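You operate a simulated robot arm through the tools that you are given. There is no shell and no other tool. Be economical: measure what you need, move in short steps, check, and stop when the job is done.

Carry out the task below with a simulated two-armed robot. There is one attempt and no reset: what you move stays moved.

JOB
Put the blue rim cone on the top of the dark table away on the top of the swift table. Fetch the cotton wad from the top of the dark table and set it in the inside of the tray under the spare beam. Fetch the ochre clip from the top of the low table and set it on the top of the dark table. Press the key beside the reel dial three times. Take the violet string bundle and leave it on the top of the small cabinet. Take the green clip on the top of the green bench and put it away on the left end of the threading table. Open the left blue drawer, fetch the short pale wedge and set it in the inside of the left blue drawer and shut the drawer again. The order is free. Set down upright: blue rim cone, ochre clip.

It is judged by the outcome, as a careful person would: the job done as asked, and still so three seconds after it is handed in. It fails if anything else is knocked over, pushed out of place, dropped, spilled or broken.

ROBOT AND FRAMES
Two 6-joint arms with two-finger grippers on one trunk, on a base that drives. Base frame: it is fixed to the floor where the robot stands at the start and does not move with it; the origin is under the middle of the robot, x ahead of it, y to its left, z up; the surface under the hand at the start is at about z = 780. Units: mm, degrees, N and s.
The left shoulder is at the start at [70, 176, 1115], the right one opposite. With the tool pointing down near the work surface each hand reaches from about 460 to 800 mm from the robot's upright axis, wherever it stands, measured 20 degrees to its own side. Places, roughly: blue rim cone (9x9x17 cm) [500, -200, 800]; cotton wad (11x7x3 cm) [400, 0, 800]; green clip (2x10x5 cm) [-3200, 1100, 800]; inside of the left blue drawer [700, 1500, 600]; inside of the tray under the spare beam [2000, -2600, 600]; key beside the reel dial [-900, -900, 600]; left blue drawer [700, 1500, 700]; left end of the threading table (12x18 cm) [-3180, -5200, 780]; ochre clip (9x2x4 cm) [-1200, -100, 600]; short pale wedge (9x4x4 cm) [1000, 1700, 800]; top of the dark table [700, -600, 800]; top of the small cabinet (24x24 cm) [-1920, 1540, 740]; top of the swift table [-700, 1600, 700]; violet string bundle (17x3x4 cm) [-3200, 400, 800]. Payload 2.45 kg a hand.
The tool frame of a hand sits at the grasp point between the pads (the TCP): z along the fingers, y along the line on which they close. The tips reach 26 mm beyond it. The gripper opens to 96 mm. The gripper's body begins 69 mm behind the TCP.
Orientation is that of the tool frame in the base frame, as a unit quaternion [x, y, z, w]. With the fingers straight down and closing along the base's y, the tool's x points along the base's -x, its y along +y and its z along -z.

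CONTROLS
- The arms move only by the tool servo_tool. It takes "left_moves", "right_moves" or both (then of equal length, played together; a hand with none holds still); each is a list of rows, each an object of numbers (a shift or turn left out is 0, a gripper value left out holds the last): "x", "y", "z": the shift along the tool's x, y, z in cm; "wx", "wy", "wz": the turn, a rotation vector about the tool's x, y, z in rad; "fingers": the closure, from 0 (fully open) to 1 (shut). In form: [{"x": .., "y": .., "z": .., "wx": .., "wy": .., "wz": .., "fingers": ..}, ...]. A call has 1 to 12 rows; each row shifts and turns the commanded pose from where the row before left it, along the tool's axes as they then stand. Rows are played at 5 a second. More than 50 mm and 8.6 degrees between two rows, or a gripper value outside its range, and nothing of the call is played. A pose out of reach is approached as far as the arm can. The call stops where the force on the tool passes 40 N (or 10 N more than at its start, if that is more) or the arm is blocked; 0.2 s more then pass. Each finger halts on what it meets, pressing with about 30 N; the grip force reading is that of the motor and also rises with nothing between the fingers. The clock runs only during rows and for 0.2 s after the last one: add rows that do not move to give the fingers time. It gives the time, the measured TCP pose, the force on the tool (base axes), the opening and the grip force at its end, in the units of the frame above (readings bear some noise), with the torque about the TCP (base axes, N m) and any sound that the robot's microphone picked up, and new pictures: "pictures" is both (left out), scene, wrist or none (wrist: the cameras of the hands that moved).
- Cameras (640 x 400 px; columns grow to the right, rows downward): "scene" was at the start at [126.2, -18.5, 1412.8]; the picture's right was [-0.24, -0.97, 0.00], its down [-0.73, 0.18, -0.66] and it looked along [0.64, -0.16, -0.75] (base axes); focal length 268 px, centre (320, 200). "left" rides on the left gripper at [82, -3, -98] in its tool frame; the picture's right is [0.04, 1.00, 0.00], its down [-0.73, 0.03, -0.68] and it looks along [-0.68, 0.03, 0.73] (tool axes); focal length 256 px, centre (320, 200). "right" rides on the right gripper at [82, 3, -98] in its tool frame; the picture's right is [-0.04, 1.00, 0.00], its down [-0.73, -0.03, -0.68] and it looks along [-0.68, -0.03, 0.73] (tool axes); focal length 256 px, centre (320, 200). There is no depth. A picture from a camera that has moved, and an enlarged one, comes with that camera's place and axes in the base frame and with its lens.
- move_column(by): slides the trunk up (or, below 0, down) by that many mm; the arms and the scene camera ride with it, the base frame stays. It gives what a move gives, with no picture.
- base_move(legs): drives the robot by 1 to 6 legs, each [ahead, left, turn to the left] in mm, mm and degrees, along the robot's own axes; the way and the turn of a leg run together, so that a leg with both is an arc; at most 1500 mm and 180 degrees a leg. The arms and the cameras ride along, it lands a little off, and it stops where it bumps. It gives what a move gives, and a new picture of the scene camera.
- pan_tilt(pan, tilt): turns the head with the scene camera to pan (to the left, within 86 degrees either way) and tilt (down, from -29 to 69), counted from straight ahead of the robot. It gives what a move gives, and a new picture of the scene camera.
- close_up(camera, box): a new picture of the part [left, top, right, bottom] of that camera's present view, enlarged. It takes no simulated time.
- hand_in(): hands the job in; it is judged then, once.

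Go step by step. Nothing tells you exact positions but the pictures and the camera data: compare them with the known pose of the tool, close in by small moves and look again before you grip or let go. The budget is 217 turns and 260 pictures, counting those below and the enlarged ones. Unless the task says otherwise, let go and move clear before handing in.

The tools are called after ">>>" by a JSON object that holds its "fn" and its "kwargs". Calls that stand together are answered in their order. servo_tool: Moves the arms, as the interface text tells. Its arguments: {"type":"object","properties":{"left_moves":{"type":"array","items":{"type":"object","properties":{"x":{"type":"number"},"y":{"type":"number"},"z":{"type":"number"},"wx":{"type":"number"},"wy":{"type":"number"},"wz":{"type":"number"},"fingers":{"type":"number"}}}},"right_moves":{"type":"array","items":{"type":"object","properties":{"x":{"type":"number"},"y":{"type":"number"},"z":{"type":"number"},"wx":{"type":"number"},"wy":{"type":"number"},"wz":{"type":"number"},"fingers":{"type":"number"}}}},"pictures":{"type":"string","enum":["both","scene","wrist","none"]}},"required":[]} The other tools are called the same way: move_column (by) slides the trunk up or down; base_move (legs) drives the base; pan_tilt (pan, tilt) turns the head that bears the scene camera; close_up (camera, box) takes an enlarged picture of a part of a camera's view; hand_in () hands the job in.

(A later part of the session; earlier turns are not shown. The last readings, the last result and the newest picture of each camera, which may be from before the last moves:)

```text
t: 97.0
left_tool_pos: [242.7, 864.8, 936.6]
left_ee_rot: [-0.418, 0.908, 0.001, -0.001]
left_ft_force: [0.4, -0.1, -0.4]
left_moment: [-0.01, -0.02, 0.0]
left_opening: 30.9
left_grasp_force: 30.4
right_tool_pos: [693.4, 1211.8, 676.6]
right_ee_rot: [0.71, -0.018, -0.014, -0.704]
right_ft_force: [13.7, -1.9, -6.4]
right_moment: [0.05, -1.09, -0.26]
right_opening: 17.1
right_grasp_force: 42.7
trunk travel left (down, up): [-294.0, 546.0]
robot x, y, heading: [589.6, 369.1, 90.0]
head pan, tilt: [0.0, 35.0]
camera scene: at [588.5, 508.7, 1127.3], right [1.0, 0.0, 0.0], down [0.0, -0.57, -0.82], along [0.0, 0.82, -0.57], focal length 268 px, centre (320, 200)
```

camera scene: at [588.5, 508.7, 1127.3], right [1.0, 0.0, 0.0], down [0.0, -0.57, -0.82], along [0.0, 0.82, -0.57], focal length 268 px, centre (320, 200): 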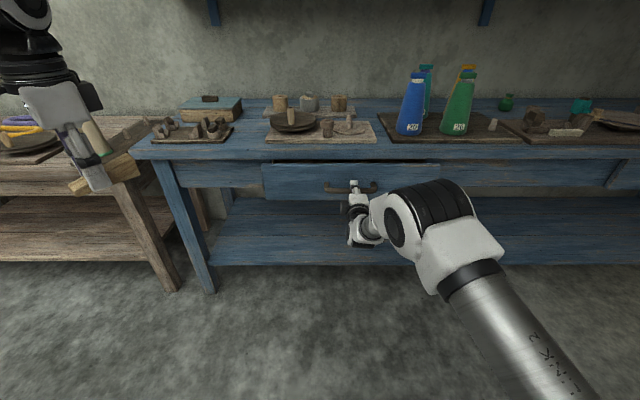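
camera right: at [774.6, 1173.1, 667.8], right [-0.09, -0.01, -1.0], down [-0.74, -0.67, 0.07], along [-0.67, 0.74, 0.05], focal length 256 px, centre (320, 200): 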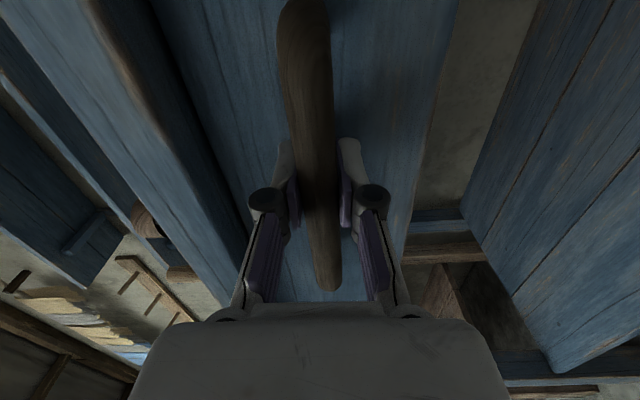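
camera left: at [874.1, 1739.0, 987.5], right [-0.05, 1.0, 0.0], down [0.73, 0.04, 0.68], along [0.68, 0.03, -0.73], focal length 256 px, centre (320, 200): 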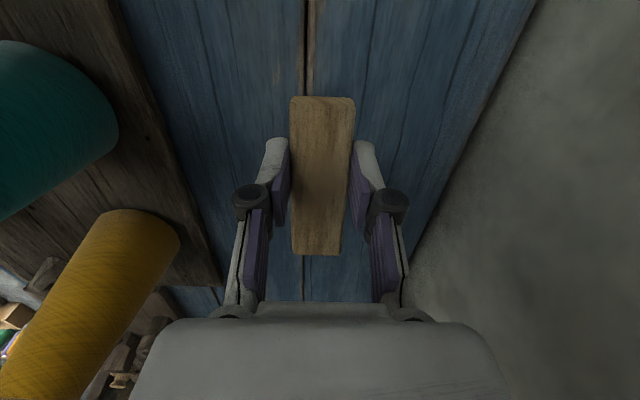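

The drawer follows. Another 140 mm.

>>> {"fn": "base_move", "kwargs": {"legs": [[-140, 0, 0]]}}

```text
t: 98.1
left_tool_pos: [250.9, 791.2, 938.1]
left_ee_rot: [-0.413, 0.911, 0.002, 0.001]
left_ft_force: [0.0, -0.2, -0.7]
left_moment: [-0.03, 0.01, -0.03]
left_opening: 30.7
left_grasp_force: 30.1
right_tool_pos: [697.0, 1131.5, 674.4]
right_ee_rot: [0.709, -0.011, -0.012, -0.705]
right_ft_force: [-0.4, 2.4, 16.8]
right_moment: [0.03, -0.98, 1.02]
right_opening: 16.6
right_grasp_force: 42.3
trunk travel left (down, up): [-294.0, 546.0]
robot x, y, heading: [593.0, 290.3, 89.3]
head pan, tilt: [0.0, 35.0]
stopped in leg 1: the force on the tool passed its limit at 57 N (the readings are from after the stop); the commanded pose is now the measured one
camera scene: at [592.0, 430.4, 1127.5], right [1.0, -0.01, 0.0], down [-0.01, -0.57, -0.82], along [0.01, 0.82, -0.57], focal length 268 px, centre (320, 200)
```

scene: 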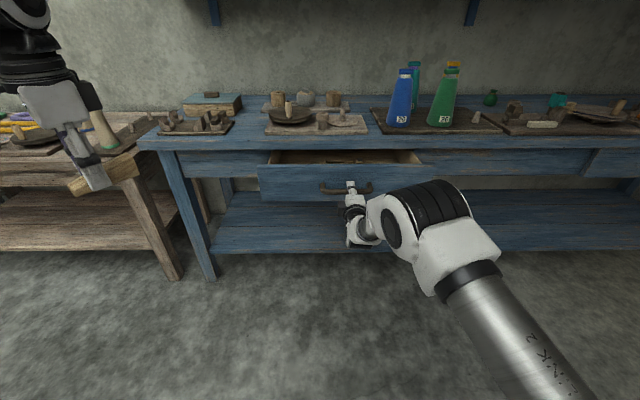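

Open by about 141 mm, where the force limit stopped it. I try a slightly further pull with the arm to see whether it's at its stop.

>>> {"fn": "servo_tool", "kwargs": {"right_moves": [{"z": -1.5}, {"z": -1.5}, {"z": -1.5}, {}], "pictures": "none"}}

>>> {"fn": "close_up", "kwargs": {"camera": "scene", "box": [240, 130, 480, 280]}}

```text
t: 99.1
left_tool_pos: [252.5, 787.8, 939.7]
left_ee_rot: [-0.412, 0.911, 0.004, 0.003]
left_ft_force: [0.0, 0.2, -0.7]
left_moment: [-0.05, 0.01, 0.04]
left_opening: 31.0
left_grasp_force: 30.1
right_tool_pos: [697.5, 1085.9, 674.9]
right_ee_rot: [0.71, -0.013, -0.012, -0.704]
right_ft_force: [-3.1, 0.9, 31.6]
right_moment: [-0.21, -1.11, 0.29]
right_opening: 16.7
right_grasp_force: 43.0
trunk travel left (down, up): [-294.0, 546.0]
robot x, y, heading: [591.8, 295.7, 89.2]
head pan, tilt: [0.0, 35.0]
```

```text
2.67 times, centred on (360, 205) of scene
camera zoom: at [591.5, 426.8, 1128.2], right [1.0, -0.01, 0.0], down [-0.01, -0.57, -0.82], along [0.01, 0.82, -0.57], focal length 714 px, centre (213, 187)
```

zoom: 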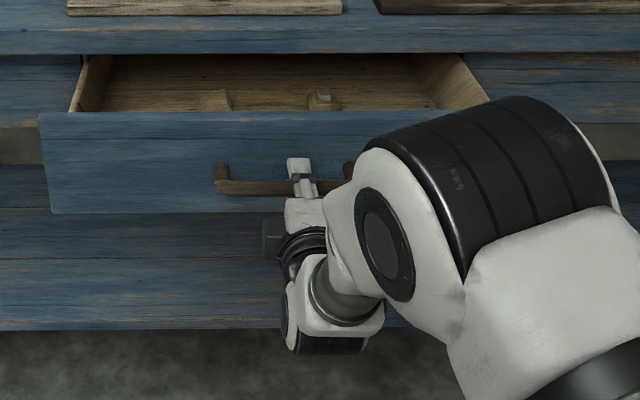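

Open by about 186 mm now. I release the handle, back the right hand off, and then look into the drawer.

>>> {"fn": "servo_tool", "kwargs": {"right_moves": [{"fingers": 0.5}, {"fingers": 0}, {}, {"z": -4}, {"z": -4}, {"y": 4}, {"y": 4}, {}], "pictures": "none"}}

>>> {"fn": "move_column", "kwargs": {"by": 350}}

>>> {"fn": "base_move", "kwargs": {"legs": [[200, 0, 0]]}}

>>> {"fn": "pan_tilt", "kwargs": {"pan": 0, "tilt": 50}}

```text
t: 100.9
left_tool_pos: [252.2, 792.1, 938.8]
left_ee_rot: [-0.413, 0.911, 0.001, 0.001]
left_ft_force: [-0.2, 0.1, -0.5]
left_moment: [0.02, 0.02, 0.01]
left_opening: 31.2
left_grasp_force: 30.1
right_tool_pos: [706.0, 1012.7, 591.6]
right_ee_rot: [0.712, -0.013, -0.012, -0.702]
right_ft_force: [-0.1, 0.2, 0.3]
right_moment: [-0.03, 0.03, 0.01]
right_opening: 95.8
right_grasp_force: 0.1
right hand out of reach, approached as far as the arm can: row 5
trunk travel left (down, up): [-294.0, 546.0]
robot x, y, heading: [590.2, 289.2, 89.3]
head pan, tilt: [0.0, 35.0]
```

```text
t: 104.3
left_tool_pos: [251.3, 791.7, 1288.6]
left_ee_rot: [-0.413, 0.911, 0.002, 0.002]
left_ft_force: [0.2, 0.9, -0.6]
left_moment: [-0.05, 0.02, -0.01]
left_opening: 30.9
left_grasp_force: 30.6
right_tool_pos: [705.9, 1011.6, 940.8]
right_ee_rot: [0.713, -0.012, -0.012, -0.701]
right_ft_force: [0.4, -0.1, -1.0]
right_moment: [-0.03, 0.01, -0.01]
right_opening: 96.2
right_grasp_force: 0.1
trunk travel left (down, up): [-644.0, 196.0]
robot x, y, heading: [593.4, 291.7, 89.3]
head pan, tilt: [0.0, 35.0]
```

```text
t: 105.9
left_tool_pos: [250.2, 992.3, 1287.7]
left_ee_rot: [-0.415, 0.91, 0.001, 0.001]
left_ft_force: [0.4, -0.3, -0.8]
left_moment: [-0.03, 0.01, 0.02]
left_opening: 31.0
left_grasp_force: 30.0
right_tool_pos: [703.1, 1216.0, 942.2]
right_ee_rot: [0.713, -0.01, -0.015, -0.701]
right_ft_force: [0.4, 0.1, -0.4]
right_moment: [0.01, 0.0, 0.02]
right_opening: 96.0
right_grasp_force: 0.1
trunk travel left (down, up): [-644.0, 196.0]
robot x, y, heading: [595.0, 495.9, 89.5]
head pan, tilt: [0.0, 35.0]
camera scene: at [593.5, 634.4, 1477.5], right [1.0, -0.01, 0.0], down [0.0, -0.57, -0.82], along [0.01, 0.82, -0.57], focal length 268 px, centre (320, 200)
```

scene: 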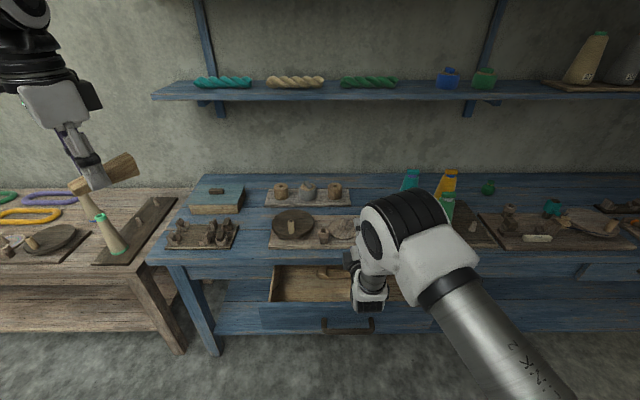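

```text
t: 106.7
left_tool_pos: [249.7, 993.5, 1287.9]
left_ee_rot: [-0.416, 0.909, 0.002, 0.001]
left_ft_force: [0.7, 0.9, -0.3]
left_moment: [-0.02, -0.01, -0.02]
left_opening: 30.9
left_grasp_force: 29.9
right_tool_pos: [702.8, 1217.5, 940.6]
right_ee_rot: [0.713, -0.01, -0.014, -0.7]
right_ft_force: [0.0, 0.0, 0.2]
right_moment: [0.0, 0.0, -0.02]
right_opening: 96.1
right_grasp_force: 0.0
trunk travel left (down, up): [-644.0, 196.0]
robot x, y, heading: [593.4, 495.9, 89.7]
head pan, tilt: [0.0, 50.0]
camera scene: at [593.4, 624.3, 1455.7], right [1.0, -0.01, 0.0], down [0.0, -0.77, -0.64], along [0.0, 0.64, -0.77], focal length 268 px, centre (320, 200)
```

scene: 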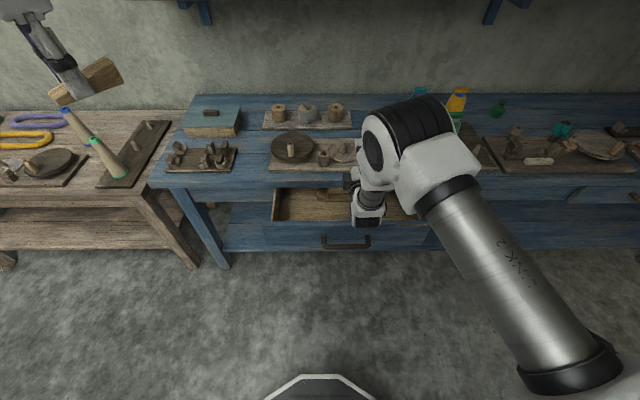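

>>> {"fn": "close_up", "kwargs": {"camera": "scene", "box": [250, 160, 410, 260]}}

```text
4.00 times, centred on (330, 210) of scene
camera zoom: at [593.4, 624.3, 1455.7], right [1.0, -0.01, 0.0], down [0.0, -0.77, -0.64], along [0.0, 0.64, -0.77], focal length 1071 px, centre (280, 160)
```

zoom: 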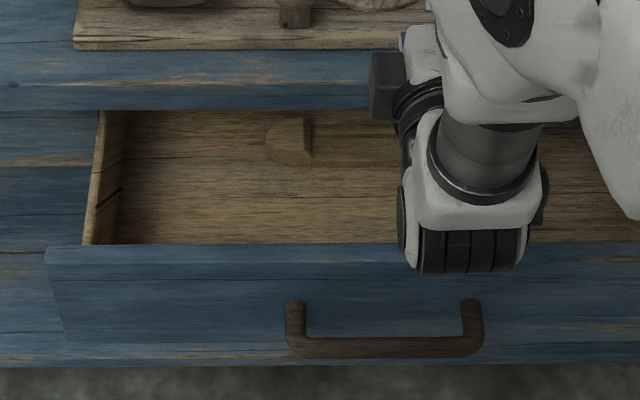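

The left front part of the drawer is free; I'll set the wedge down at about [510, 1215]. I fold the right hand back to pointing down, while the left hand turns the wedge parallel to x and starts over.

>>> {"fn": "servo_tool", "kwargs": {"right_moves": [{"wx": -0.143}, {"wx": -0.143}, {"wx": -0.143}, {"wx": -0.143}, {"wx": -0.143}, {"wx": -0.143}, {"wx": -0.143}, {"wx": -0.143}, {"wx": -0.143}, {"wx": -0.143}, {"wx": -0.143}, {}], "left_moves": [{"wz": 0.1425}, {"wz": 0.1425}, {"wz": 0.1425}, {"wz": 0.1425}, {"wz": 0.1425}, {"wz": 0.1425}, {"z": 4}, {"z": 4}, {"z": 4}, {"z": 4}, {}, {}], "pictures": "scene"}}

```text
t: 109.3
left_tool_pos: [248.5, 989.9, 1128.3]
left_ee_rot: [-0.001, 1.0, 0.003, 0.0]
left_ft_force: [-0.1, -0.7, -0.7]
left_moment: [0.0, 0.01, -0.03]
left_opening: 31.0
left_grasp_force: 30.5
right_tool_pos: [704.2, 1215.9, 942.2]
right_ee_rot: [1.0, 0.003, -0.018, 0.01]
right_ft_force: [0.6, -0.6, 0.7]
right_moment: [0.03, 0.0, -0.01]
right_opening: 95.9
right_grasp_force: 0.2
trunk travel left (down, up): [-644.0, 196.0]
robot x, y, heading: [592.4, 499.2, 89.7]
head pan, tilt: [0.0, 50.0]
camera scene: at [593.2, 622.9, 1455.8], right [1.0, -0.01, 0.0], down [0.0, -0.77, -0.64], along [0.0, 0.64, -0.77], focal length 268 px, centre (320, 200)
```

scene: 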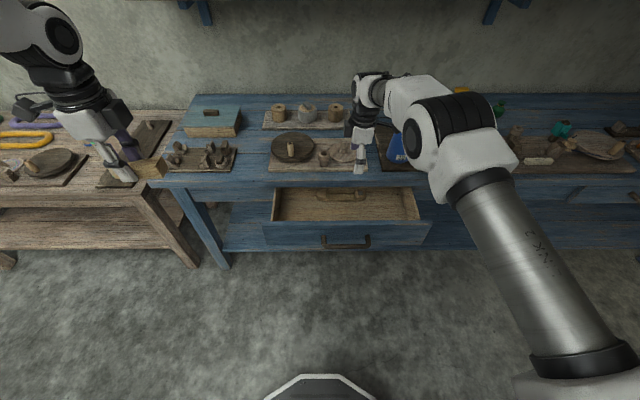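

>>> {"fn": "servo_tool", "kwargs": {"right_moves": [{"x": 3, "z": -4}, {"x": 3, "z": -4}, {"x": 3, "z": -4}, {"x": 3, "z": -4}, {"x": 3, "z": -3}, {"y": 3}, {"y": 3}, {}], "left_moves": [{"x": -3.3, "y": 2.8}, {"x": -3.3, "y": 2.8}, {"x": -3.3, "y": 2.8}, {"x": -3.3, "y": 2.8}, {"x": -3.3, "y": 2.8}, {"x": -3.3, "y": 2.8}, {"x": -3.3, "y": 2.8}, {"x": -3.1, "y": 2.9}], "pictures": "none"}}

>>> {"fn": "move_column", "kwargs": {"by": -200}}

>>> {"fn": "servo_tool", "kwargs": {"left_moves": [{"z": 3}, {"z": 2}, {}], "pictures": "both"}}

```text
t: 111.1
left_tool_pos: [516.6, 1217.9, 1125.3]
left_ee_rot: [-0.002, 1.0, -0.001, 0.0]
left_ft_force: [0.7, 0.0, -0.5]
left_moment: [-0.08, 0.01, -0.01]
left_opening: 30.9
left_grasp_force: 29.8
left hand out of reach, approached as far as the arm can: row 8
right_tool_pos: [863.2, 1162.9, 1124.2]
right_ee_rot: [1.0, 0.004, -0.018, 0.012]
right_ft_force: [0.0, 1.3, 0.2]
right_moment: [-0.06, 0.01, 0.0]
right_opening: 96.2
right_grasp_force: 0.0
trunk travel left (down, up): [-644.0, 196.0]
robot x, y, heading: [592.9, 497.7, 89.8]
head pan, tilt: [0.0, 50.0]
```

```text
t: 113.3
left_tool_pos: [513.8, 1213.0, 928.1]
left_ee_rot: [-0.001, 1.0, 0.001, 0.0]
left_ft_force: [0.6, 0.1, -1.5]
left_moment: [-0.01, -0.01, -0.02]
left_opening: 30.6
left_grasp_force: 30.3
right_tool_pos: [861.0, 1159.5, 928.4]
right_ee_rot: [1.0, 0.004, -0.017, 0.009]
right_ft_force: [0.6, 0.2, 0.8]
right_moment: [-0.01, 0.0, -0.01]
right_opening: 96.1
right_grasp_force: 0.0
trunk travel left (down, up): [-444.0, 396.0]
robot x, y, heading: [594.5, 496.2, 89.7]
head pan, tilt: [0.0, 50.0]
```

```text
t: 114.1
left_tool_pos: [512.3, 1213.4, 878.8]
left_ee_rot: [-0.001, 1.0, 0.003, 0.0]
left_ft_force: [-0.8, -0.6, -0.3]
left_moment: [0.0, -0.01, 0.01]
left_opening: 30.8
left_grasp_force: 30.0
right_tool_pos: [861.7, 1160.4, 927.5]
right_ee_rot: [1.0, 0.003, -0.019, 0.009]
right_ft_force: [-0.5, 0.2, -0.7]
right_moment: [0.03, 0.01, -0.01]
right_opening: 96.0
right_grasp_force: 0.0
trunk travel left (down, up): [-444.0, 396.0]
robot x, y, heading: [590.4, 499.2, 89.5]
head pan, tilt: [0.0, 50.0]
camera scene: at [593.6, 623.6, 1255.7], right [1.0, -0.01, 0.0], down [0.0, -0.77, -0.64], along [0.0, 0.64, -0.77], focal length 268 px, centre (320, 200)
camera left: at [431.4, 1208.4, 975.8], right [-0.04, 1.0, 0.0], down [0.73, 0.03, 0.68], along [0.68, 0.03, -0.73], focal length 256 px, centre (320, 200)
```

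scene: 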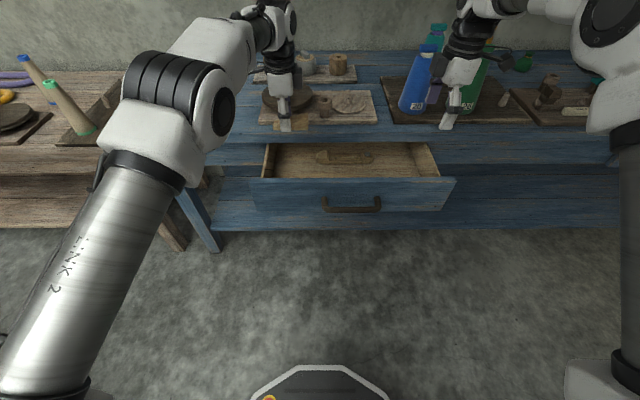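
left: 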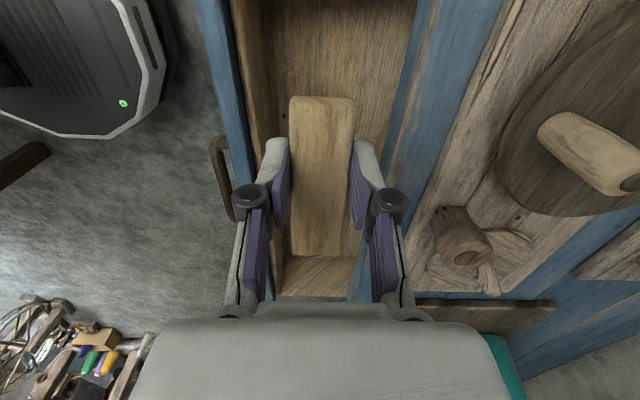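

The wedge hangs centred over the open gap (y 1147–1280). I lower it in.

>>> {"fn": "servo_tool", "kwargs": {"left_moves": [{"z": 4, "y": -0.4}, {"z": 4}, {"z": 4}, {"z": 4}, {"z": 3}, {}], "pictures": "both"}}

```text
t: 115.5
left_tool_pos: [512.0, 1213.1, 689.9]
left_ee_rot: [-0.002, 1.0, 0.003, 0.0]
left_ft_force: [0.4, 0.3, -1.1]
left_moment: [0.0, 0.02, 0.02]
left_opening: 30.8
left_grasp_force: 29.9
right_tool_pos: [861.8, 1158.5, 927.8]
right_ee_rot: [1.0, 0.004, -0.018, 0.008]
right_ft_force: [0.1, 0.9, 0.2]
right_moment: [-0.03, -0.02, 0.03]
right_opening: 96.1
right_grasp_force: 0.0
trunk travel left (down, up): [-444.0, 396.0]
robot x, y, heading: [590.1, 496.4, 89.8]
head pan, tilt: [0.0, 50.0]
camera scene: at [593.7, 623.5, 1255.8], right [1.0, -0.01, 0.0], down [0.0, -0.77, -0.64], along [0.0, 0.64, -0.77], focal length 268 px, centre (320, 200)
camera left: at [432.3, 1207.6, 786.6], right [-0.04, 1.0, 0.0], down [0.73, 0.03, 0.68], along [0.68, 0.03, -0.73], focal length 256 px, centre (320, 200)
```

scene: 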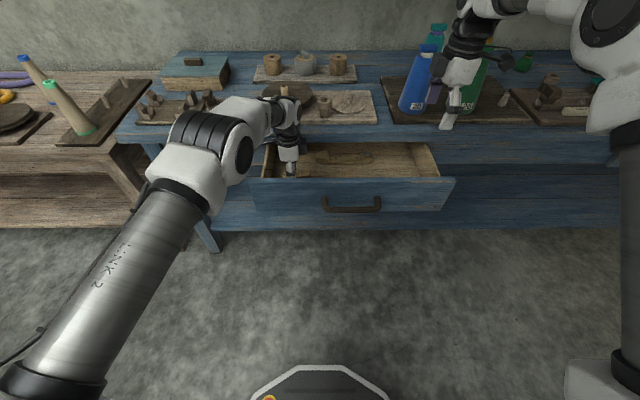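
left: 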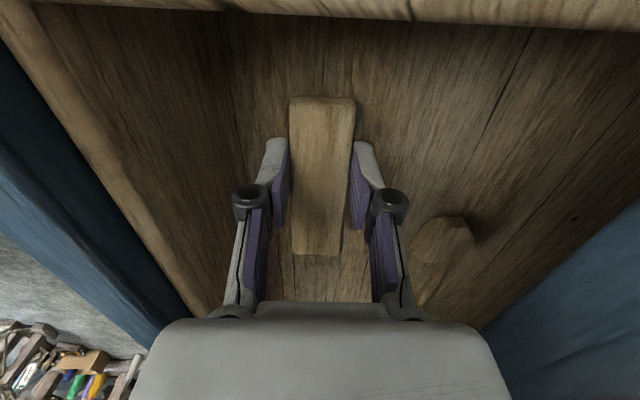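

Well inside the drawer. I lower the last bit by feel.

>>> {"fn": "servo_tool", "kwargs": {"left_moves": [{"z": 1}, {"z": 1}, {"z": 0.8}, {"z": 0.7}, {"z": 0.7}, {}], "pictures": "wrist"}}

```text
t: 116.6
left_tool_pos: [515.0, 1216.0, 658.9]
left_ee_rot: [-0.001, 1.0, 0.009, 0.001]
left_ft_force: [-0.8, 2.1, 23.7]
left_moment: [-0.33, 0.2, -0.09]
left_opening: 31.1
left_grasp_force: 30.2
right_tool_pos: [862.4, 1157.1, 928.4]
right_ee_rot: [1.0, 0.004, -0.017, 0.009]
right_ft_force: [-0.2, -0.6, -0.1]
right_moment: [-0.05, 0.04, 0.0]
right_opening: 96.1
right_grasp_force: 0.1
trunk travel left (down, up): [-444.0, 396.0]
robot x, y, heading: [591.6, 497.6, 89.6]
head pan, tilt: [0.0, 50.0]
stopped in row 5 (left hand): the force on the tool passed its limit at 48 N (the readings are from after the stop); the commanded pose is now the measured one
camera left: at [434.0, 1209.1, 755.3], right [-0.04, 1.0, 0.02], down [0.73, 0.02, 0.68], along [0.68, 0.04, -0.73], focal length 256 px, centre (320, 200)
```

left: 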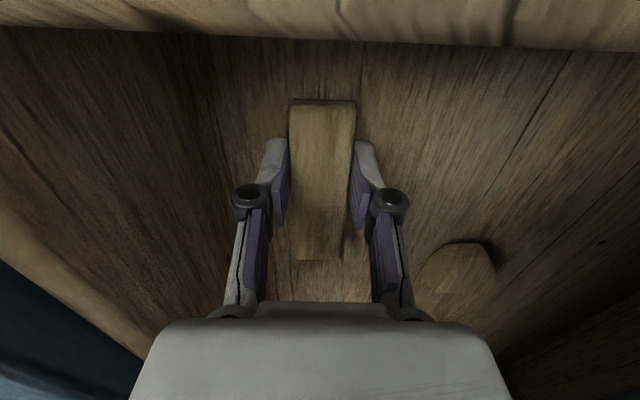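

It rests on the drawer floor. I let go and lift out.

>>> {"fn": "servo_tool", "kwargs": {"left_moves": [{"z": -0.2}, {"fingers": 0.7}, {"fingers": 0.45}, {}, {"z": -4}, {"z": -5}, {"z": -5}, {"z": -5}, {"z": -5}, {}], "pictures": "both"}}

```text
t: 118.8
left_tool_pos: [516.0, 1209.1, 893.4]
left_ee_rot: [-0.003, 1.0, 0.006, -0.001]
left_ft_force: [-0.3, -0.5, 0.4]
left_moment: [-0.02, -0.03, 0.0]
left_opening: 53.0
left_grasp_force: 0.0
right_tool_pos: [861.7, 1159.6, 927.1]
right_ee_rot: [1.0, 0.004, -0.017, 0.01]
right_ft_force: [0.6, 1.0, 0.1]
right_moment: [0.02, 0.04, 0.01]
right_opening: 96.1
right_grasp_force: 0.0
trunk travel left (down, up): [-444.0, 396.0]
robot x, y, heading: [595.6, 493.0, 89.7]
head pan, tilt: [0.0, 50.0]
camera scene: at [593.6, 624.4, 1255.6], right [1.0, -0.01, 0.0], down [0.0, -0.77, -0.64], along [0.0, 0.64, -0.77], focal length 268 px, centre (320, 200)
camera left: at [434.8, 1203.7, 991.7], right [-0.04, 1.0, 0.01], down [0.73, 0.02, 0.68], along [0.68, 0.04, -0.73], focal length 256 px, centre (320, 200)
```

scene: 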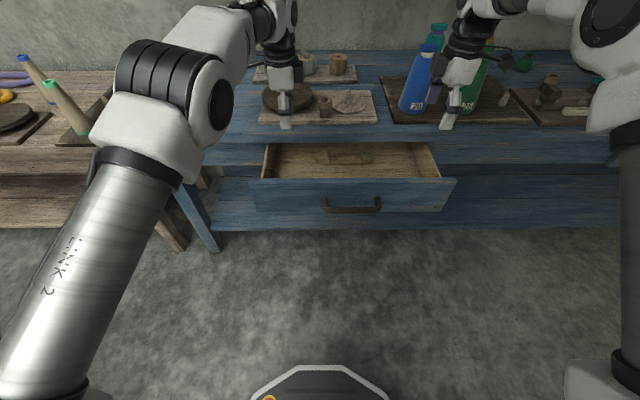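
left: 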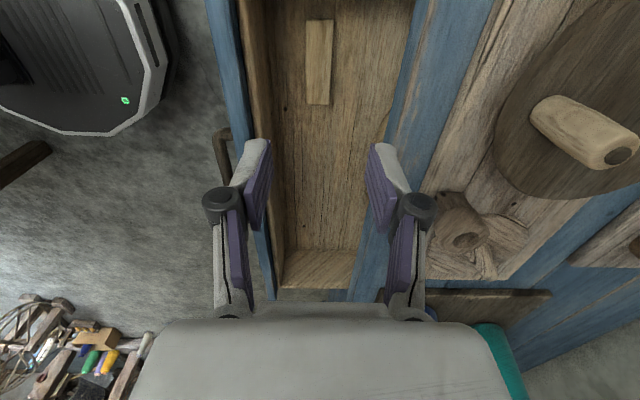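

The wedge lies flat in the drawer. To shut it I turn the right hand to its normal yaw with fingers closed, and bring it in front of the handle to push.

>>> {"fn": "servo_tool", "kwargs": {"right_moves": [{"wz": 0.143, "fingers": 1}, {"wz": 0.143}, {"wz": 0.143}, {"wz": 0.143}, {"wz": 0.143}, {"wz": 0.143}, {"wz": 0.143}, {"wz": 0.143}, {"wz": 0.143}, {"wz": 0.143}, {"wz": 0.143}, {}], "pictures": "none"}}

>>> {"fn": "servo_tool", "kwargs": {"right_moves": [{"x": 4.5}, {"x": 4.5}, {"x": 4.5}, {"x": 2.5}, {"y": 4.5}, {"y": 4.5}, {"y": 4.5}, {"y": 4}, {"z": 4.5}, {"z": 4.5}, {"z": 4.5}, {}], "pictures": "both"}}

```text
t: 121.4
left_tool_pos: [515.9, 1208.5, 894.1]
left_ee_rot: [-0.002, 1.0, 0.005, -0.001]
left_ft_force: [-0.3, 0.3, 0.2]
left_moment: [0.01, -0.01, 0.02]
left_opening: 53.1
left_grasp_force: 0.2
right_tool_pos: [863.2, 1159.8, 927.5]
right_ee_rot: [0.708, -0.706, -0.006, 0.02]
right_ft_force: [0.3, -0.3, -0.1]
right_moment: [0.0, 0.01, -0.01]
right_opening: 0.0
right_grasp_force: 28.5
trunk travel left (down, up): [-444.0, 396.0]
robot x, y, heading: [590.7, 495.4, 89.7]
head pan, tilt: [0.0, 50.0]
```

```text
t: 124.0
left_tool_pos: [515.0, 1207.8, 894.9]
left_ee_rot: [-0.002, 1.0, 0.007, 0.001]
left_ft_force: [0.2, -0.3, -0.6]
left_moment: [-0.01, 0.04, 0.05]
left_opening: 53.1
left_grasp_force: 0.1
right_tool_pos: [719.2, 1015.8, 819.5]
right_ee_rot: [-0.69, 0.722, 0.037, -0.041]
right_ft_force: [0.3, -1.3, 0.6]
right_moment: [-0.01, 0.02, 0.01]
right_opening: 0.0
right_grasp_force: 28.7
right hand out of reach, approached as far as the arm can: row 8, 9, 10, 11
trunk travel left (down, up): [-444.0, 396.0]
robot x, y, heading: [594.8, 498.1, 89.5]
head pan, tilt: [0.0, 50.0]
camera scene: at [593.0, 622.9, 1255.8], right [1.0, -0.01, 0.0], down [0.0, -0.77, -0.64], along [0.0, 0.64, -0.77], focal length 268 px, centre (320, 200)
camera right: at [723.3, 934.8, 917.8], right [-0.99, 0.08, 0.11], down [0.14, 0.73, 0.67], along [-0.03, 0.67, -0.74], focal length 256 px, centre (320, 200)
```

scene: 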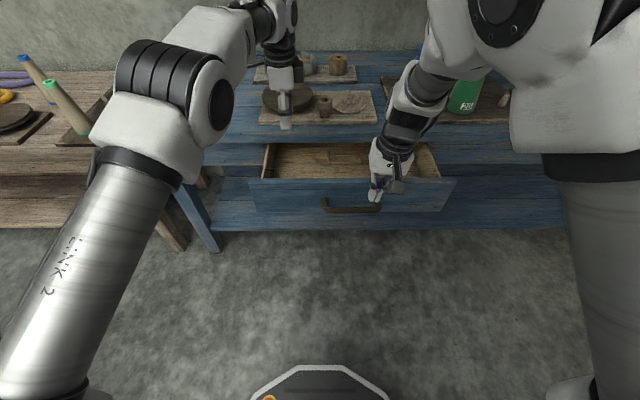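
right: 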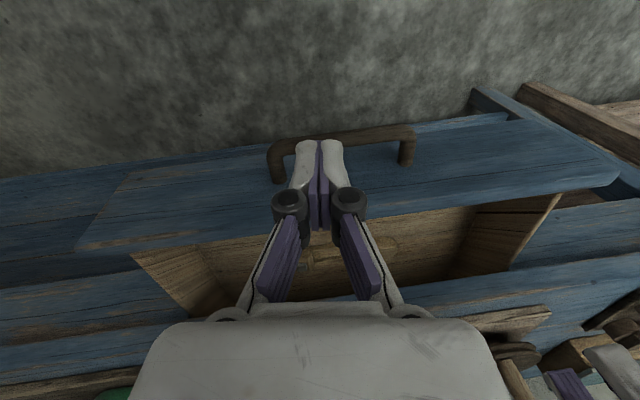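

I'm near the arm's inner limit, so I back the base by 150 mm, level the hand, tip it slightly forward, and bring it down in front of the bar.

>>> {"fn": "base_move", "kwargs": {"legs": [[-150, 0, 0]]}}

>>> {"fn": "servo_tool", "kwargs": {"right_moves": [{"wx": 0.11}, {"x": -4}, {"x": -4}, {"z": 4, "y": 1}, {"z": 4, "y": 1}, {"z": 3, "y": 1}, {"z": 3}, {"wy": -0.1}, {"wy": -0.1}, {"wy": -0.1}, {}], "pictures": "both"}}

```text
t: 125.4
left_tool_pos: [518.3, 1059.6, 895.7]
left_ee_rot: [0.002, 1.0, 0.006, 0.001]
left_ft_force: [-0.2, 0.6, -0.3]
left_moment: [0.01, -0.02, 0.02]
left_opening: 52.5
left_grasp_force: 0.0
right_tool_pos: [721.7, 863.8, 815.6]
right_ee_rot: [-0.688, 0.724, 0.033, -0.046]
right_ft_force: [0.1, -0.9, -0.8]
right_moment: [0.01, -0.01, -0.02]
right_opening: 0.1
right_grasp_force: 28.0
trunk travel left (down, up): [-444.0, 396.0]
robot x, y, heading: [593.0, 349.3, 89.2]
head pan, tilt: [0.0, 50.0]
camera scene: at [592.9, 473.3, 1255.9], right [1.0, -0.01, 0.0], down [-0.01, -0.77, -0.64], along [0.01, 0.64, -0.77], focal length 268 px, centre (320, 200)
```

scene: 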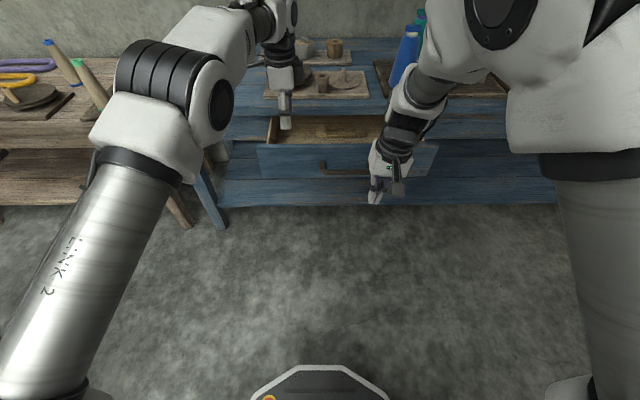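

```text
t: 127.8
left_tool_pos: [518.9, 1061.4, 894.6]
left_ee_rot: [0.002, 1.0, 0.004, 0.001]
left_ft_force: [-0.1, -0.5, 0.5]
left_moment: [-0.02, 0.0, 0.02]
left_opening: 52.8
left_grasp_force: 0.2
right_tool_pos: [707.2, 946.7, 668.8]
right_ee_rot: [-0.677, 0.724, 0.095, 0.094]
right_ft_force: [0.2, 0.4, -0.8]
right_moment: [-0.01, 0.02, -0.01]
right_opening: 0.0
right_grasp_force: 28.3
right hand out of reach, approached as far as the arm can: row 10
trunk travel left (down, up): [-444.0, 396.0]
robot x, y, heading: [594.3, 345.1, 89.3]
head pan, tilt: [0.0, 50.0]
camera scene: at [592.8, 474.7, 1255.7], right [1.0, -0.01, 0.0], down [-0.01, -0.77, -0.64], along [0.01, 0.64, -0.77], focal length 268 px, centre (320, 200)
camera right: at [696.2, 842.7, 741.0], right [-0.99, 0.1, 0.02], down [0.07, 0.52, 0.85], along [0.07, 0.85, -0.53], focal length 256 px, centre (320, 200)
```

scene: 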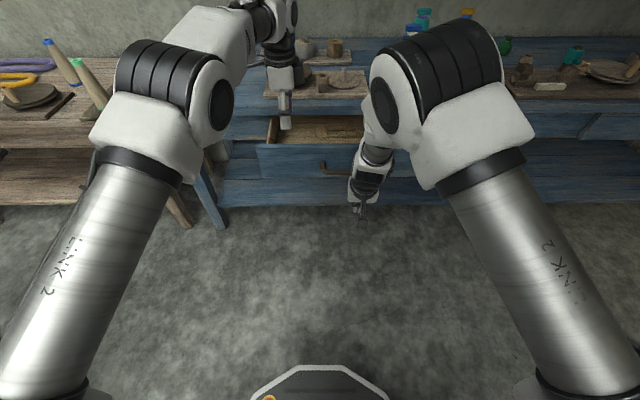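
right: 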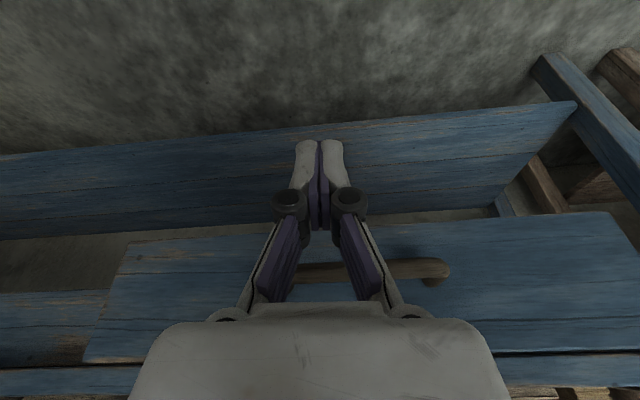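

The closed fingers stand in front of the bar at the right height. I raise the left hand clear and push the drawer shut by driving ahead.

>>> {"fn": "servo_tool", "kwargs": {"left_moves": [{"z": -4}, {"z": -4}, {"z": -4}, {"z": -3}], "right_moves": [{"y": 2}, {}, {}, {}], "pictures": "none"}}

>>> {"fn": "base_move", "kwargs": {"legs": [[285, 0, 0]]}}

```text
t: 128.8
left_tool_pos: [503.5, 1032.4, 1034.1]
left_ee_rot: [0.001, 1.0, 0.005, 0.0]
left_ft_force: [1.4, -0.6, 0.2]
left_moment: [0.0, 0.01, 0.03]
left_opening: 52.9
left_grasp_force: 0.0
left hand out of reach, approached as far as the arm can: row 2, 3, 4
right_tool_pos: [698.1, 960.7, 671.6]
right_ee_rot: [-0.678, 0.722, 0.099, 0.097]
right_ft_force: [-0.3, -0.6, -1.2]
right_moment: [0.02, -0.01, 0.02]
right_opening: 0.0
right_grasp_force: 28.1
right hand out of reach, approached as far as the arm can: row 1
trunk travel left (down, up): [-444.0, 396.0]
robot x, y, heading: [594.5, 346.8, 89.4]
head pan, tilt: [0.0, 50.0]
```

```text
t: 130.9
left_tool_pos: [507.4, 1321.7, 1034.1]
left_ee_rot: [0.003, 1.0, 0.005, 0.0]
left_ft_force: [1.0, 0.1, 0.2]
left_moment: [0.0, 0.01, 0.03]
left_opening: 53.1
left_grasp_force: 0.0
right_tool_pos: [704.6, 1244.7, 669.0]
right_ee_rot: [-0.678, 0.724, 0.093, 0.09]
right_ft_force: [0.2, 0.7, 0.2]
right_moment: [0.01, 0.0, 0.0]
right_opening: 0.0
right_grasp_force: 28.3
trunk travel left (down, up): [-444.0, 396.0]
robot x, y, heading: [594.2, 636.8, 89.2]
head pan, tilt: [0.0, 50.0]
stopped in leg 1: the force on the tool passed its limit at 44 N (the readings are from after the stop); the commanded pose is now the measured one
camera scene: at [596.1, 764.4, 1255.7], right [1.0, -0.01, 0.0], down [-0.01, -0.77, -0.64], along [0.01, 0.64, -0.77], focal length 268 px, centre (320, 200)
```

scene: 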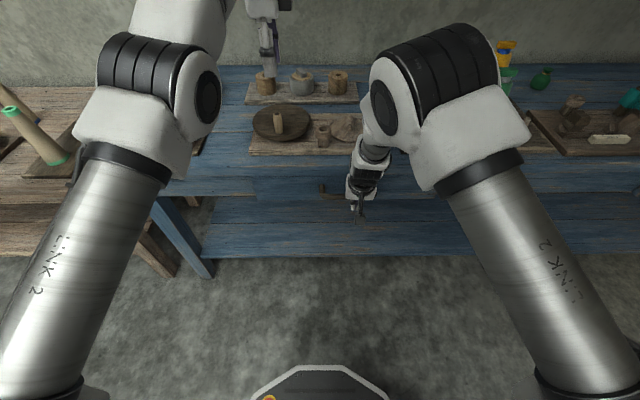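

>>> {"fn": "close_up", "kwargs": {"camera": "scene", "box": [200, 140, 440, 260]}}

>>> {"fn": "servo_tool", "kwargs": {"right_moves": [{"x": -0.7}, {"x": -0.7}, {"x": -0.5}, {}], "pictures": "wrist"}}

```text
2.67 times, centred on (320, 200) of scene
camera zoom: at [596.1, 764.4, 1255.7], right [1.0, -0.01, 0.0], down [-0.01, -0.77, -0.64], along [0.01, 0.64, -0.77], focal length 714 px, centre (320, 200)
```

zoom: 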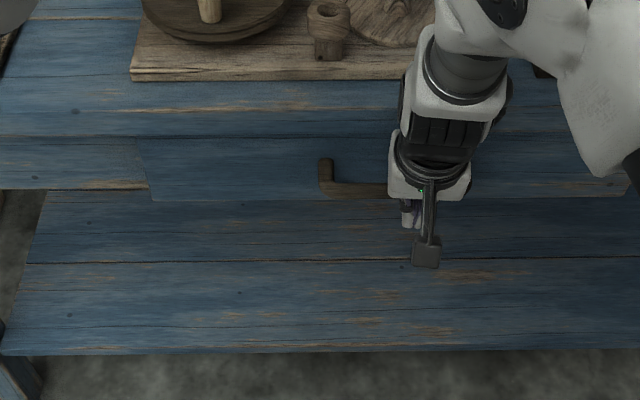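

```text
t: 131.4
left_tool_pos: [506.7, 1320.4, 1034.5]
left_ee_rot: [0.002, 1.0, 0.006, 0.001]
left_ft_force: [-0.5, 0.7, 0.0]
left_moment: [0.0, 0.0, 0.01]
left_opening: 52.8
left_grasp_force: 0.0
right_tool_pos: [704.7, 1243.8, 667.8]
right_ee_rot: [-0.68, 0.724, 0.083, 0.083]
right_ft_force: [-2.6, -11.6, 3.1]
right_moment: [0.08, 0.05, 0.17]
right_opening: 0.0
right_grasp_force: 28.5
trunk travel left (down, up): [-444.0, 396.0]
robot x, y, heading: [595.4, 636.6, 89.3]
head pan, tilt: [0.0, 50.0]
stopped in row 2 (right hand): the force on the tool passed its limit at 48 N (the readings are from after the stop); the commanded pose is now the measured one
camera right: at [694.8, 1143.2, 743.1], right [-0.99, 0.1, 0.02], down [0.07, 0.55, 0.83], along [0.08, 0.83, -0.55], focal length 256 px, centre (320, 200)
```

right: 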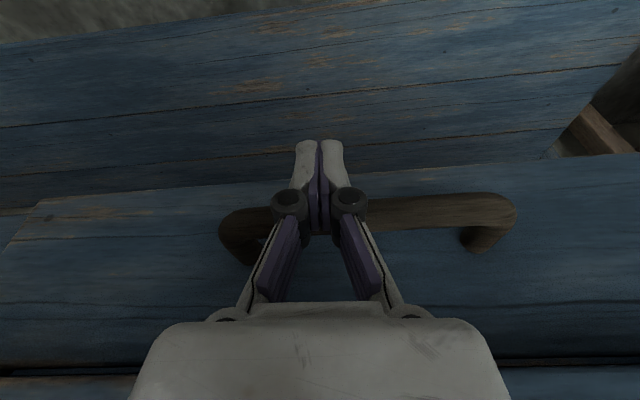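

The drawer is fully shut against its stop. I back away and go look at the low table for the ochre clip.

>>> {"fn": "base_move", "kwargs": {"legs": [[-250, 0, 0]]}}

>>> {"fn": "servo_tool", "kwargs": {"right_moves": [{"wy": 0.1, "fingers": 0}, {"wy": 0.1}, {"wy": 0.07}, {"z": -5}, {"z": -5}, {"z": -5}, {}], "left_moves": [{"wz": -0.143, "fingers": 0}, {"wz": -0.143}, {"wz": -0.143}, {"wz": -0.143}, {"wz": -0.143}, {"wz": -0.143}, {"wz": -0.143}], "pictures": "none"}}

>>> {"fn": "base_move", "kwargs": {"legs": [[0, 650, 0], [0, 0, 90], [250, 200, 0]]}}

>>> {"fn": "pan_tilt", "kwargs": {"pan": 0, "tilt": 30}}

```text
t: 133.2
left_tool_pos: [499.1, 1073.0, 1034.4]
left_ee_rot: [-0.005, 1.0, 0.005, 0.001]
left_ft_force: [0.8, -0.9, -0.4]
left_moment: [0.02, 0.0, -0.01]
left_opening: 52.9
left_grasp_force: 0.1
right_tool_pos: [695.1, 1001.1, 667.7]
right_ee_rot: [-0.684, 0.72, 0.085, 0.085]
right_ft_force: [0.4, -0.7, 0.1]
right_moment: [0.0, -0.01, 0.04]
right_opening: 0.0
right_grasp_force: 28.5
trunk travel left (down, up): [-444.0, 396.0]
robot x, y, heading: [591.7, 392.0, 89.7]
head pan, tilt: [0.0, 50.0]
camera scene: at [593.3, 516.9, 1255.8], right [1.0, 0.0, 0.0], down [0.0, -0.77, -0.64], along [0.0, 0.64, -0.77], focal length 268 px, centre (320, 200)
```

scene: 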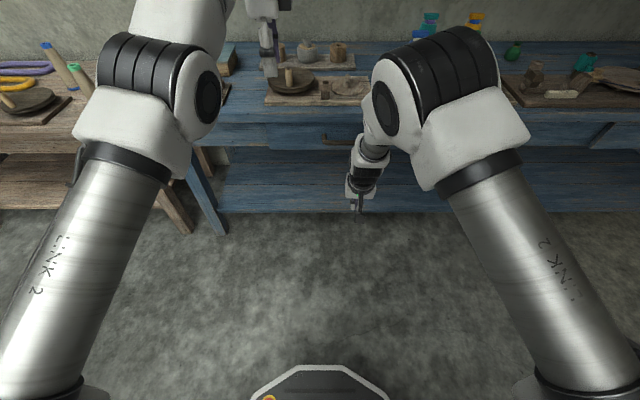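

```text
t: 134.8
left_tool_pos: [498.3, 1074.1, 1034.9]
left_ee_rot: [-0.484, 0.875, 0.004, 0.002]
left_ft_force: [0.0, 0.5, -0.3]
left_moment: [-0.02, 0.02, -0.05]
left_opening: 96.4
left_grasp_force: 0.0
right_tool_pos: [696.7, 1007.3, 813.3]
right_ee_rot: [-0.688, 0.726, -0.008, -0.014]
right_ft_force: [-0.4, 0.4, 0.1]
right_moment: [0.0, -0.02, -0.02]
right_opening: 95.8
right_grasp_force: 0.1
trunk travel left (down, up): [-444.0, 396.0]
robot x, y, heading: [592.2, 394.3, 90.2]
head pan, tilt: [0.0, 50.0]
```

```text
t: 143.8
left_tool_pos: [-965.6, 103.8, 1033.7]
left_ee_rot: [0.959, -0.282, -0.005, 0.002]
left_ft_force: [-0.2, -0.4, -0.4]
left_moment: [0.01, -0.02, -0.02]
left_opening: 96.1
left_grasp_force: 0.0
right_tool_pos: [-896.0, 301.8, 812.6]
right_ee_rot: [0.999, -0.032, 0.015, 0.004]
right_ft_force: [-0.1, 0.4, 0.3]
right_moment: [0.03, 0.01, 0.01]
right_opening: 95.8
right_grasp_force: 0.1
trunk travel left (down, up): [-444.0, 396.0]
robot x, y, heading: [-278.1, 188.7, 179.3]
head pan, tilt: [0.0, 50.0]
camera scene: at [-408.5, 192.8, 1255.7], right [0.01, 1.0, 0.0], down [0.77, -0.01, -0.64], along [-0.64, 0.01, -0.77], focal length 268 px, centre (320, 200)
```

scene: 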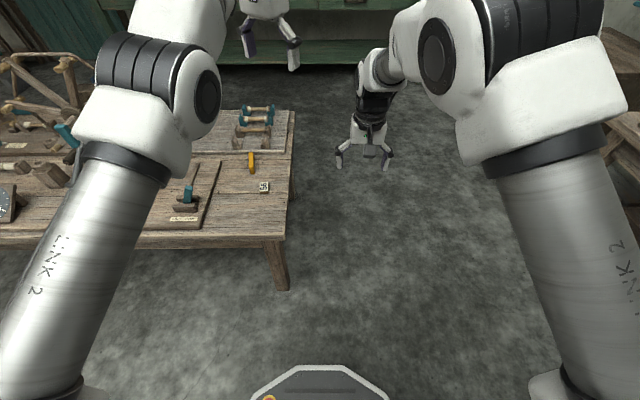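

```text
t: 144.6
left_tool_pos: [-965.2, 104.6, 1034.8]
left_ee_rot: [0.959, -0.283, -0.006, 0.002]
left_ft_force: [0.3, 0.9, 0.5]
left_moment: [0.0, 0.0, -0.03]
left_opening: 96.0
left_grasp_force: 0.0
right_tool_pos: [-896.2, 302.1, 813.6]
right_ee_rot: [0.999, -0.032, 0.015, 0.004]
right_ft_force: [0.1, -0.8, 0.0]
right_moment: [0.01, 0.0, -0.01]
right_opening: 96.0
right_grasp_force: 0.1
trunk travel left (down, up): [-444.0, 396.0]
robot x, y, heading: [-281.8, 194.0, 179.3]
head pan, tilt: [0.0, 30.0]
camera scene: at [-421.2, 193.5, 1285.2], right [0.01, 1.0, 0.0], down [0.5, -0.01, -0.87], along [-0.87, 0.01, -0.5], focal length 268 px, centre (320, 200)
```

scene: 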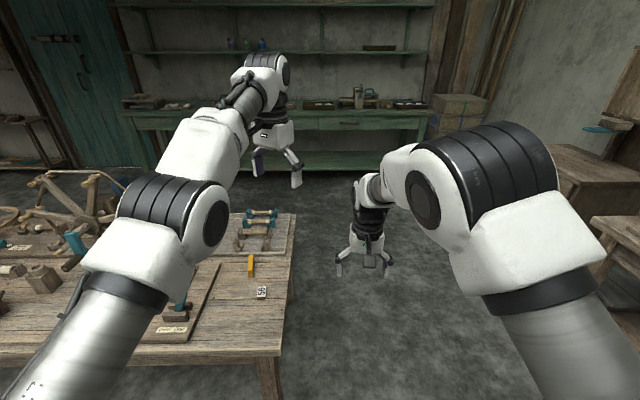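

The low table is ahead-left, and the yellow piece at about [-1122, -38] should be the ochre clip. I zoom in on it.

>>> {"fn": "close_up", "kwargs": {"camera": "scene", "box": [200, 220, 320, 320]}}

```text
4.00 times, centred on (260, 270) of scene
camera zoom: at [-421.2, 193.5, 1285.2], right [0.01, 1.0, 0.0], down [0.5, -0.01, -0.87], along [-0.87, 0.01, -0.5], focal length 1071 px, centre (560, -80)
```

zoom: 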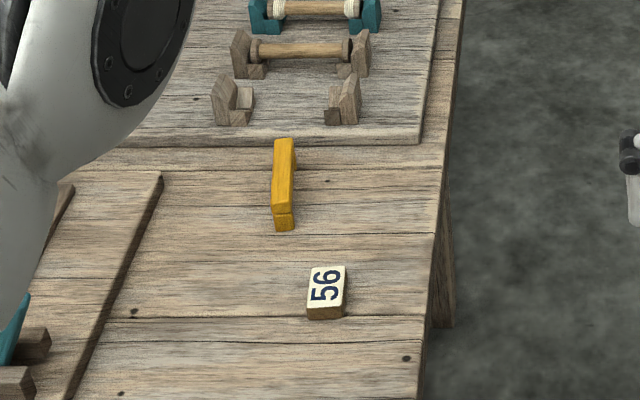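

The clip stands on edge, its long side about 13° off the x axis. I drive 180 mm ahead and bring the left hand over it.

>>> {"fn": "base_move", "kwargs": {"legs": [[190, 0, 0.7]]}}

>>> {"fn": "servo_tool", "kwargs": {"left_moves": [{"wz": -0.134}, {"wz": -0.134}, {"wz": -0.134}, {"wz": -0.134}, {"wz": -0.134}, {"wz": -0.134}, {}], "pictures": "none"}}

```text
t: 146.2
left_tool_pos: [-1157.0, 96.2, 1034.3]
left_ee_rot: [0.961, -0.277, -0.006, 0.0]
left_ft_force: [-0.4, -0.2, -1.1]
left_moment: [-0.02, -0.03, -0.04]
left_opening: 96.1
left_grasp_force: 0.0
right_tool_pos: [-1090.2, 295.7, 812.4]
right_ee_rot: [1.0, -0.025, 0.016, 0.004]
right_ft_force: [-0.7, -0.3, -1.1]
right_moment: [0.0, -0.03, -0.02]
right_opening: 95.8
right_grasp_force: 0.1
trunk travel left (down, up): [-444.0, 396.0]
robot x, y, heading: [-474.1, 194.3, -180.1]
head pan, tilt: [0.0, 30.0]
camera scene: at [-615.0, 192.7, 1285.1], right [0.0, 1.0, 0.0], down [0.5, 0.0, -0.87], along [-0.87, 0.0, -0.5], focal length 268 px, centre (320, 200)
```

scene: 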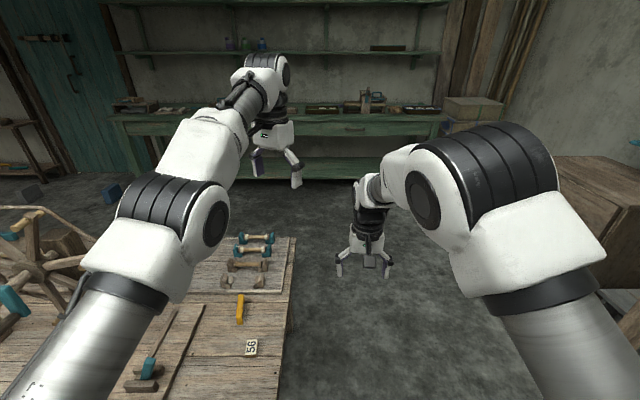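

```text
t: 147.8
left_tool_pos: [-1156.8, 96.0, 1035.3]
left_ee_rot: [0.992, 0.123, -0.005, -0.001]
left_ft_force: [-0.1, -0.2, 0.4]
left_moment: [0.01, 0.0, 0.0]
left_opening: 95.9
left_grasp_force: 0.0
right_tool_pos: [-1090.2, 295.1, 813.0]
right_ee_rot: [1.0, -0.025, 0.014, 0.004]
right_ft_force: [-0.2, 0.4, -0.2]
right_moment: [0.01, 0.0, 0.0]
right_opening: 96.1
right_grasp_force: 0.0
trunk travel left (down, up): [-444.0, 396.0]
robot x, y, heading: [-473.0, 191.1, -180.2]
head pan, tilt: [0.0, 30.0]
```

>>> {"fn": "servo_tool", "kwargs": {"left_moves": [{"x": -1, "y": 3.6}, {"x": -1, "y": 3.6}, {"x": -1, "y": 3.6}, {"x": -0.9, "y": 3.5}, {"z": 4.5}, {"z": 4.5}, {"z": 4.5}, {}], "pictures": "none"}}

>>> {"fn": "move_column", "kwargs": {"by": -130}}

>>> {"fn": "servo_tool", "kwargs": {"left_moves": [{"z": 1}, {}], "pictures": "both"}}

```text
t: 149.6
left_tool_pos: [-1161.3, -28.3, 1042.7]
left_ee_rot: [0.993, 0.122, 0.012, 0.002]
left_ft_force: [-0.4, -0.4, -0.2]
left_moment: [0.0, 0.02, 0.02]
left_opening: 96.0
left_grasp_force: 0.0
left hand out of reach, approached as far as the arm can: row 1, 2, 3, 5, 6, 7
right_tool_pos: [-1091.2, 295.3, 813.4]
right_ee_rot: [1.0, -0.026, 0.015, 0.004]
right_ft_force: [0.4, 0.7, -0.6]
right_moment: [-0.01, -0.01, -0.01]
right_opening: 95.9
right_grasp_force: 0.0
trunk travel left (down, up): [-444.0, 396.0]
robot x, y, heading: [-470.9, 191.1, -179.8]
head pan, tilt: [0.0, 30.0]
```

```text
t: 151.2
left_tool_pos: [-1160.4, -28.7, 912.0]
left_ee_rot: [0.992, 0.122, 0.012, 0.001]
left_ft_force: [0.3, -0.1, -0.1]
left_moment: [-0.01, 0.0, 0.02]
left_opening: 95.8
left_grasp_force: 0.0
right_tool_pos: [-1089.8, 294.6, 682.5]
right_ee_rot: [1.0, -0.026, 0.015, 0.004]
right_ft_force: [-0.3, 0.2, 1.1]
right_moment: [0.01, 0.0, -0.02]
right_opening: 96.1
right_grasp_force: 0.1
trunk travel left (down, up): [-314.0, 526.0]
robot x, y, heading: [-473.1, 192.1, -179.9]
head pan, tilt: [0.0, 30.0]
```

```text
t: 151.8
left_tool_pos: [-1162.5, -27.2, 907.1]
left_ee_rot: [0.992, 0.122, 0.017, 0.003]
left_ft_force: [-0.5, -0.4, -0.1]
left_moment: [0.02, -0.01, 0.0]
left_opening: 96.1
left_grasp_force: 0.0
left hand out of reach, approached as far as the arm can: row 1
right_tool_pos: [-1089.6, 296.2, 684.5]
right_ee_rot: [1.0, -0.026, 0.014, 0.003]
right_ft_force: [-0.3, -0.2, -0.7]
right_moment: [0.01, -0.04, 0.01]
right_opening: 96.0
right_grasp_force: 0.1
trunk travel left (down, up): [-314.0, 526.0]
robot x, y, heading: [-474.6, 193.9, -179.9]
head pan, tilt: [0.0, 30.0]
camera scene: at [-613.9, 192.7, 1155.3], right [0.0, 1.0, 0.0], down [0.5, 0.0, -0.87], along [-0.87, 0.0, -0.5], focal length 268 px, centre (320, 200)
camera left: at [-1085.7, -6.1, 1007.7], right [0.28, -0.96, 0.01], down [-0.73, -0.21, 0.65], along [-0.63, -0.19, -0.76], focal length 256 px, centre (320, 200)
```

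scene: 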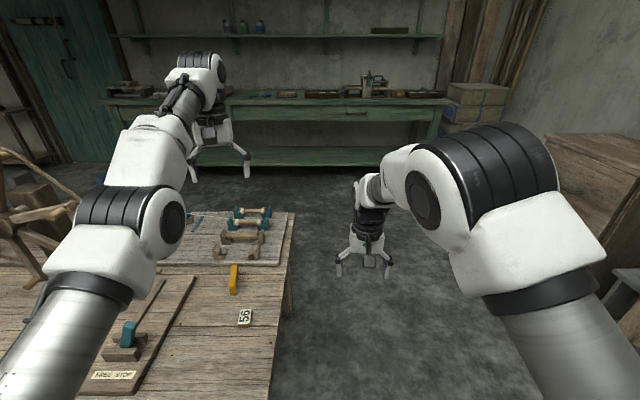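
left: 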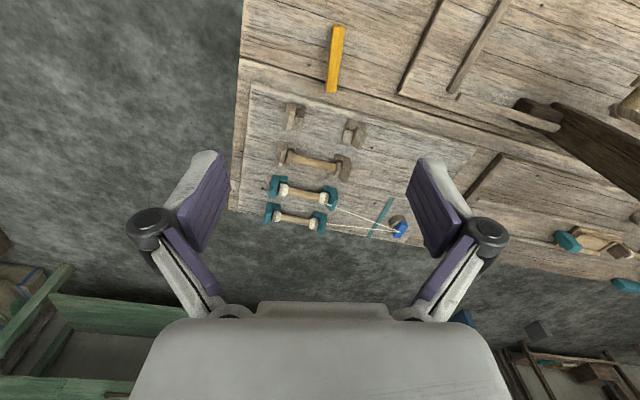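

The clip's centre is at about [-1164, -54], long axis matching the hand's yaw. I go down and across.

>>> {"fn": "servo_tool", "kwargs": {"left_moves": [{"z": 4.5, "wy": -0.03}, {"z": 4.5}, {"z": 4.5}, {"y": 2.6, "x": -0.6}, {"z": 4}, {}], "pictures": "wrist"}}

```text
t: 153.2
left_tool_pos: [-1159.8, -55.3, 913.9]
left_ee_rot: [0.992, 0.122, 0.012, 0.006]
left_ft_force: [0.3, 0.3, -0.3]
left_moment: [-0.01, 0.0, 0.02]
left_opening: 96.1
left_grasp_force: 0.1
left hand out of reach, approached as far as the arm can: row 1, 2, 3, 4, 5
right_tool_pos: [-1090.0, 295.0, 682.7]
right_ee_rot: [1.0, -0.025, 0.014, 0.004]
right_ft_force: [-0.9, 0.3, 0.2]
right_moment: [0.01, -0.01, 0.01]
right_opening: 95.9
right_grasp_force: 0.1
trunk travel left (down, up): [-314.0, 526.0]
robot x, y, heading: [-472.9, 194.0, -180.0]
head pan, tilt: [0.0, 30.0]
camera left: at [-1084.3, -32.5, 1013.2], right [0.28, -0.96, 0.01], down [-0.72, -0.2, 0.66], along [-0.63, -0.2, -0.75], focal length 256 px, centre (320, 200)
```

left: 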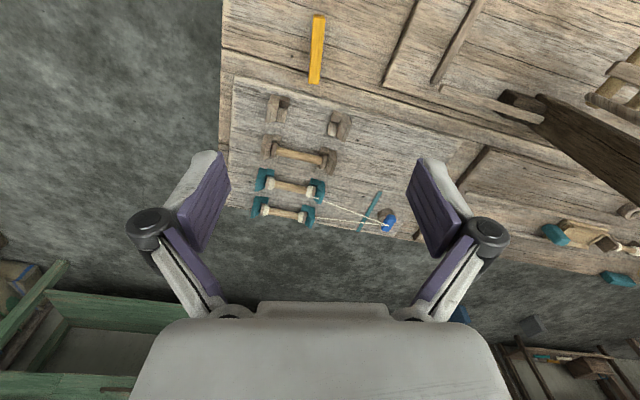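

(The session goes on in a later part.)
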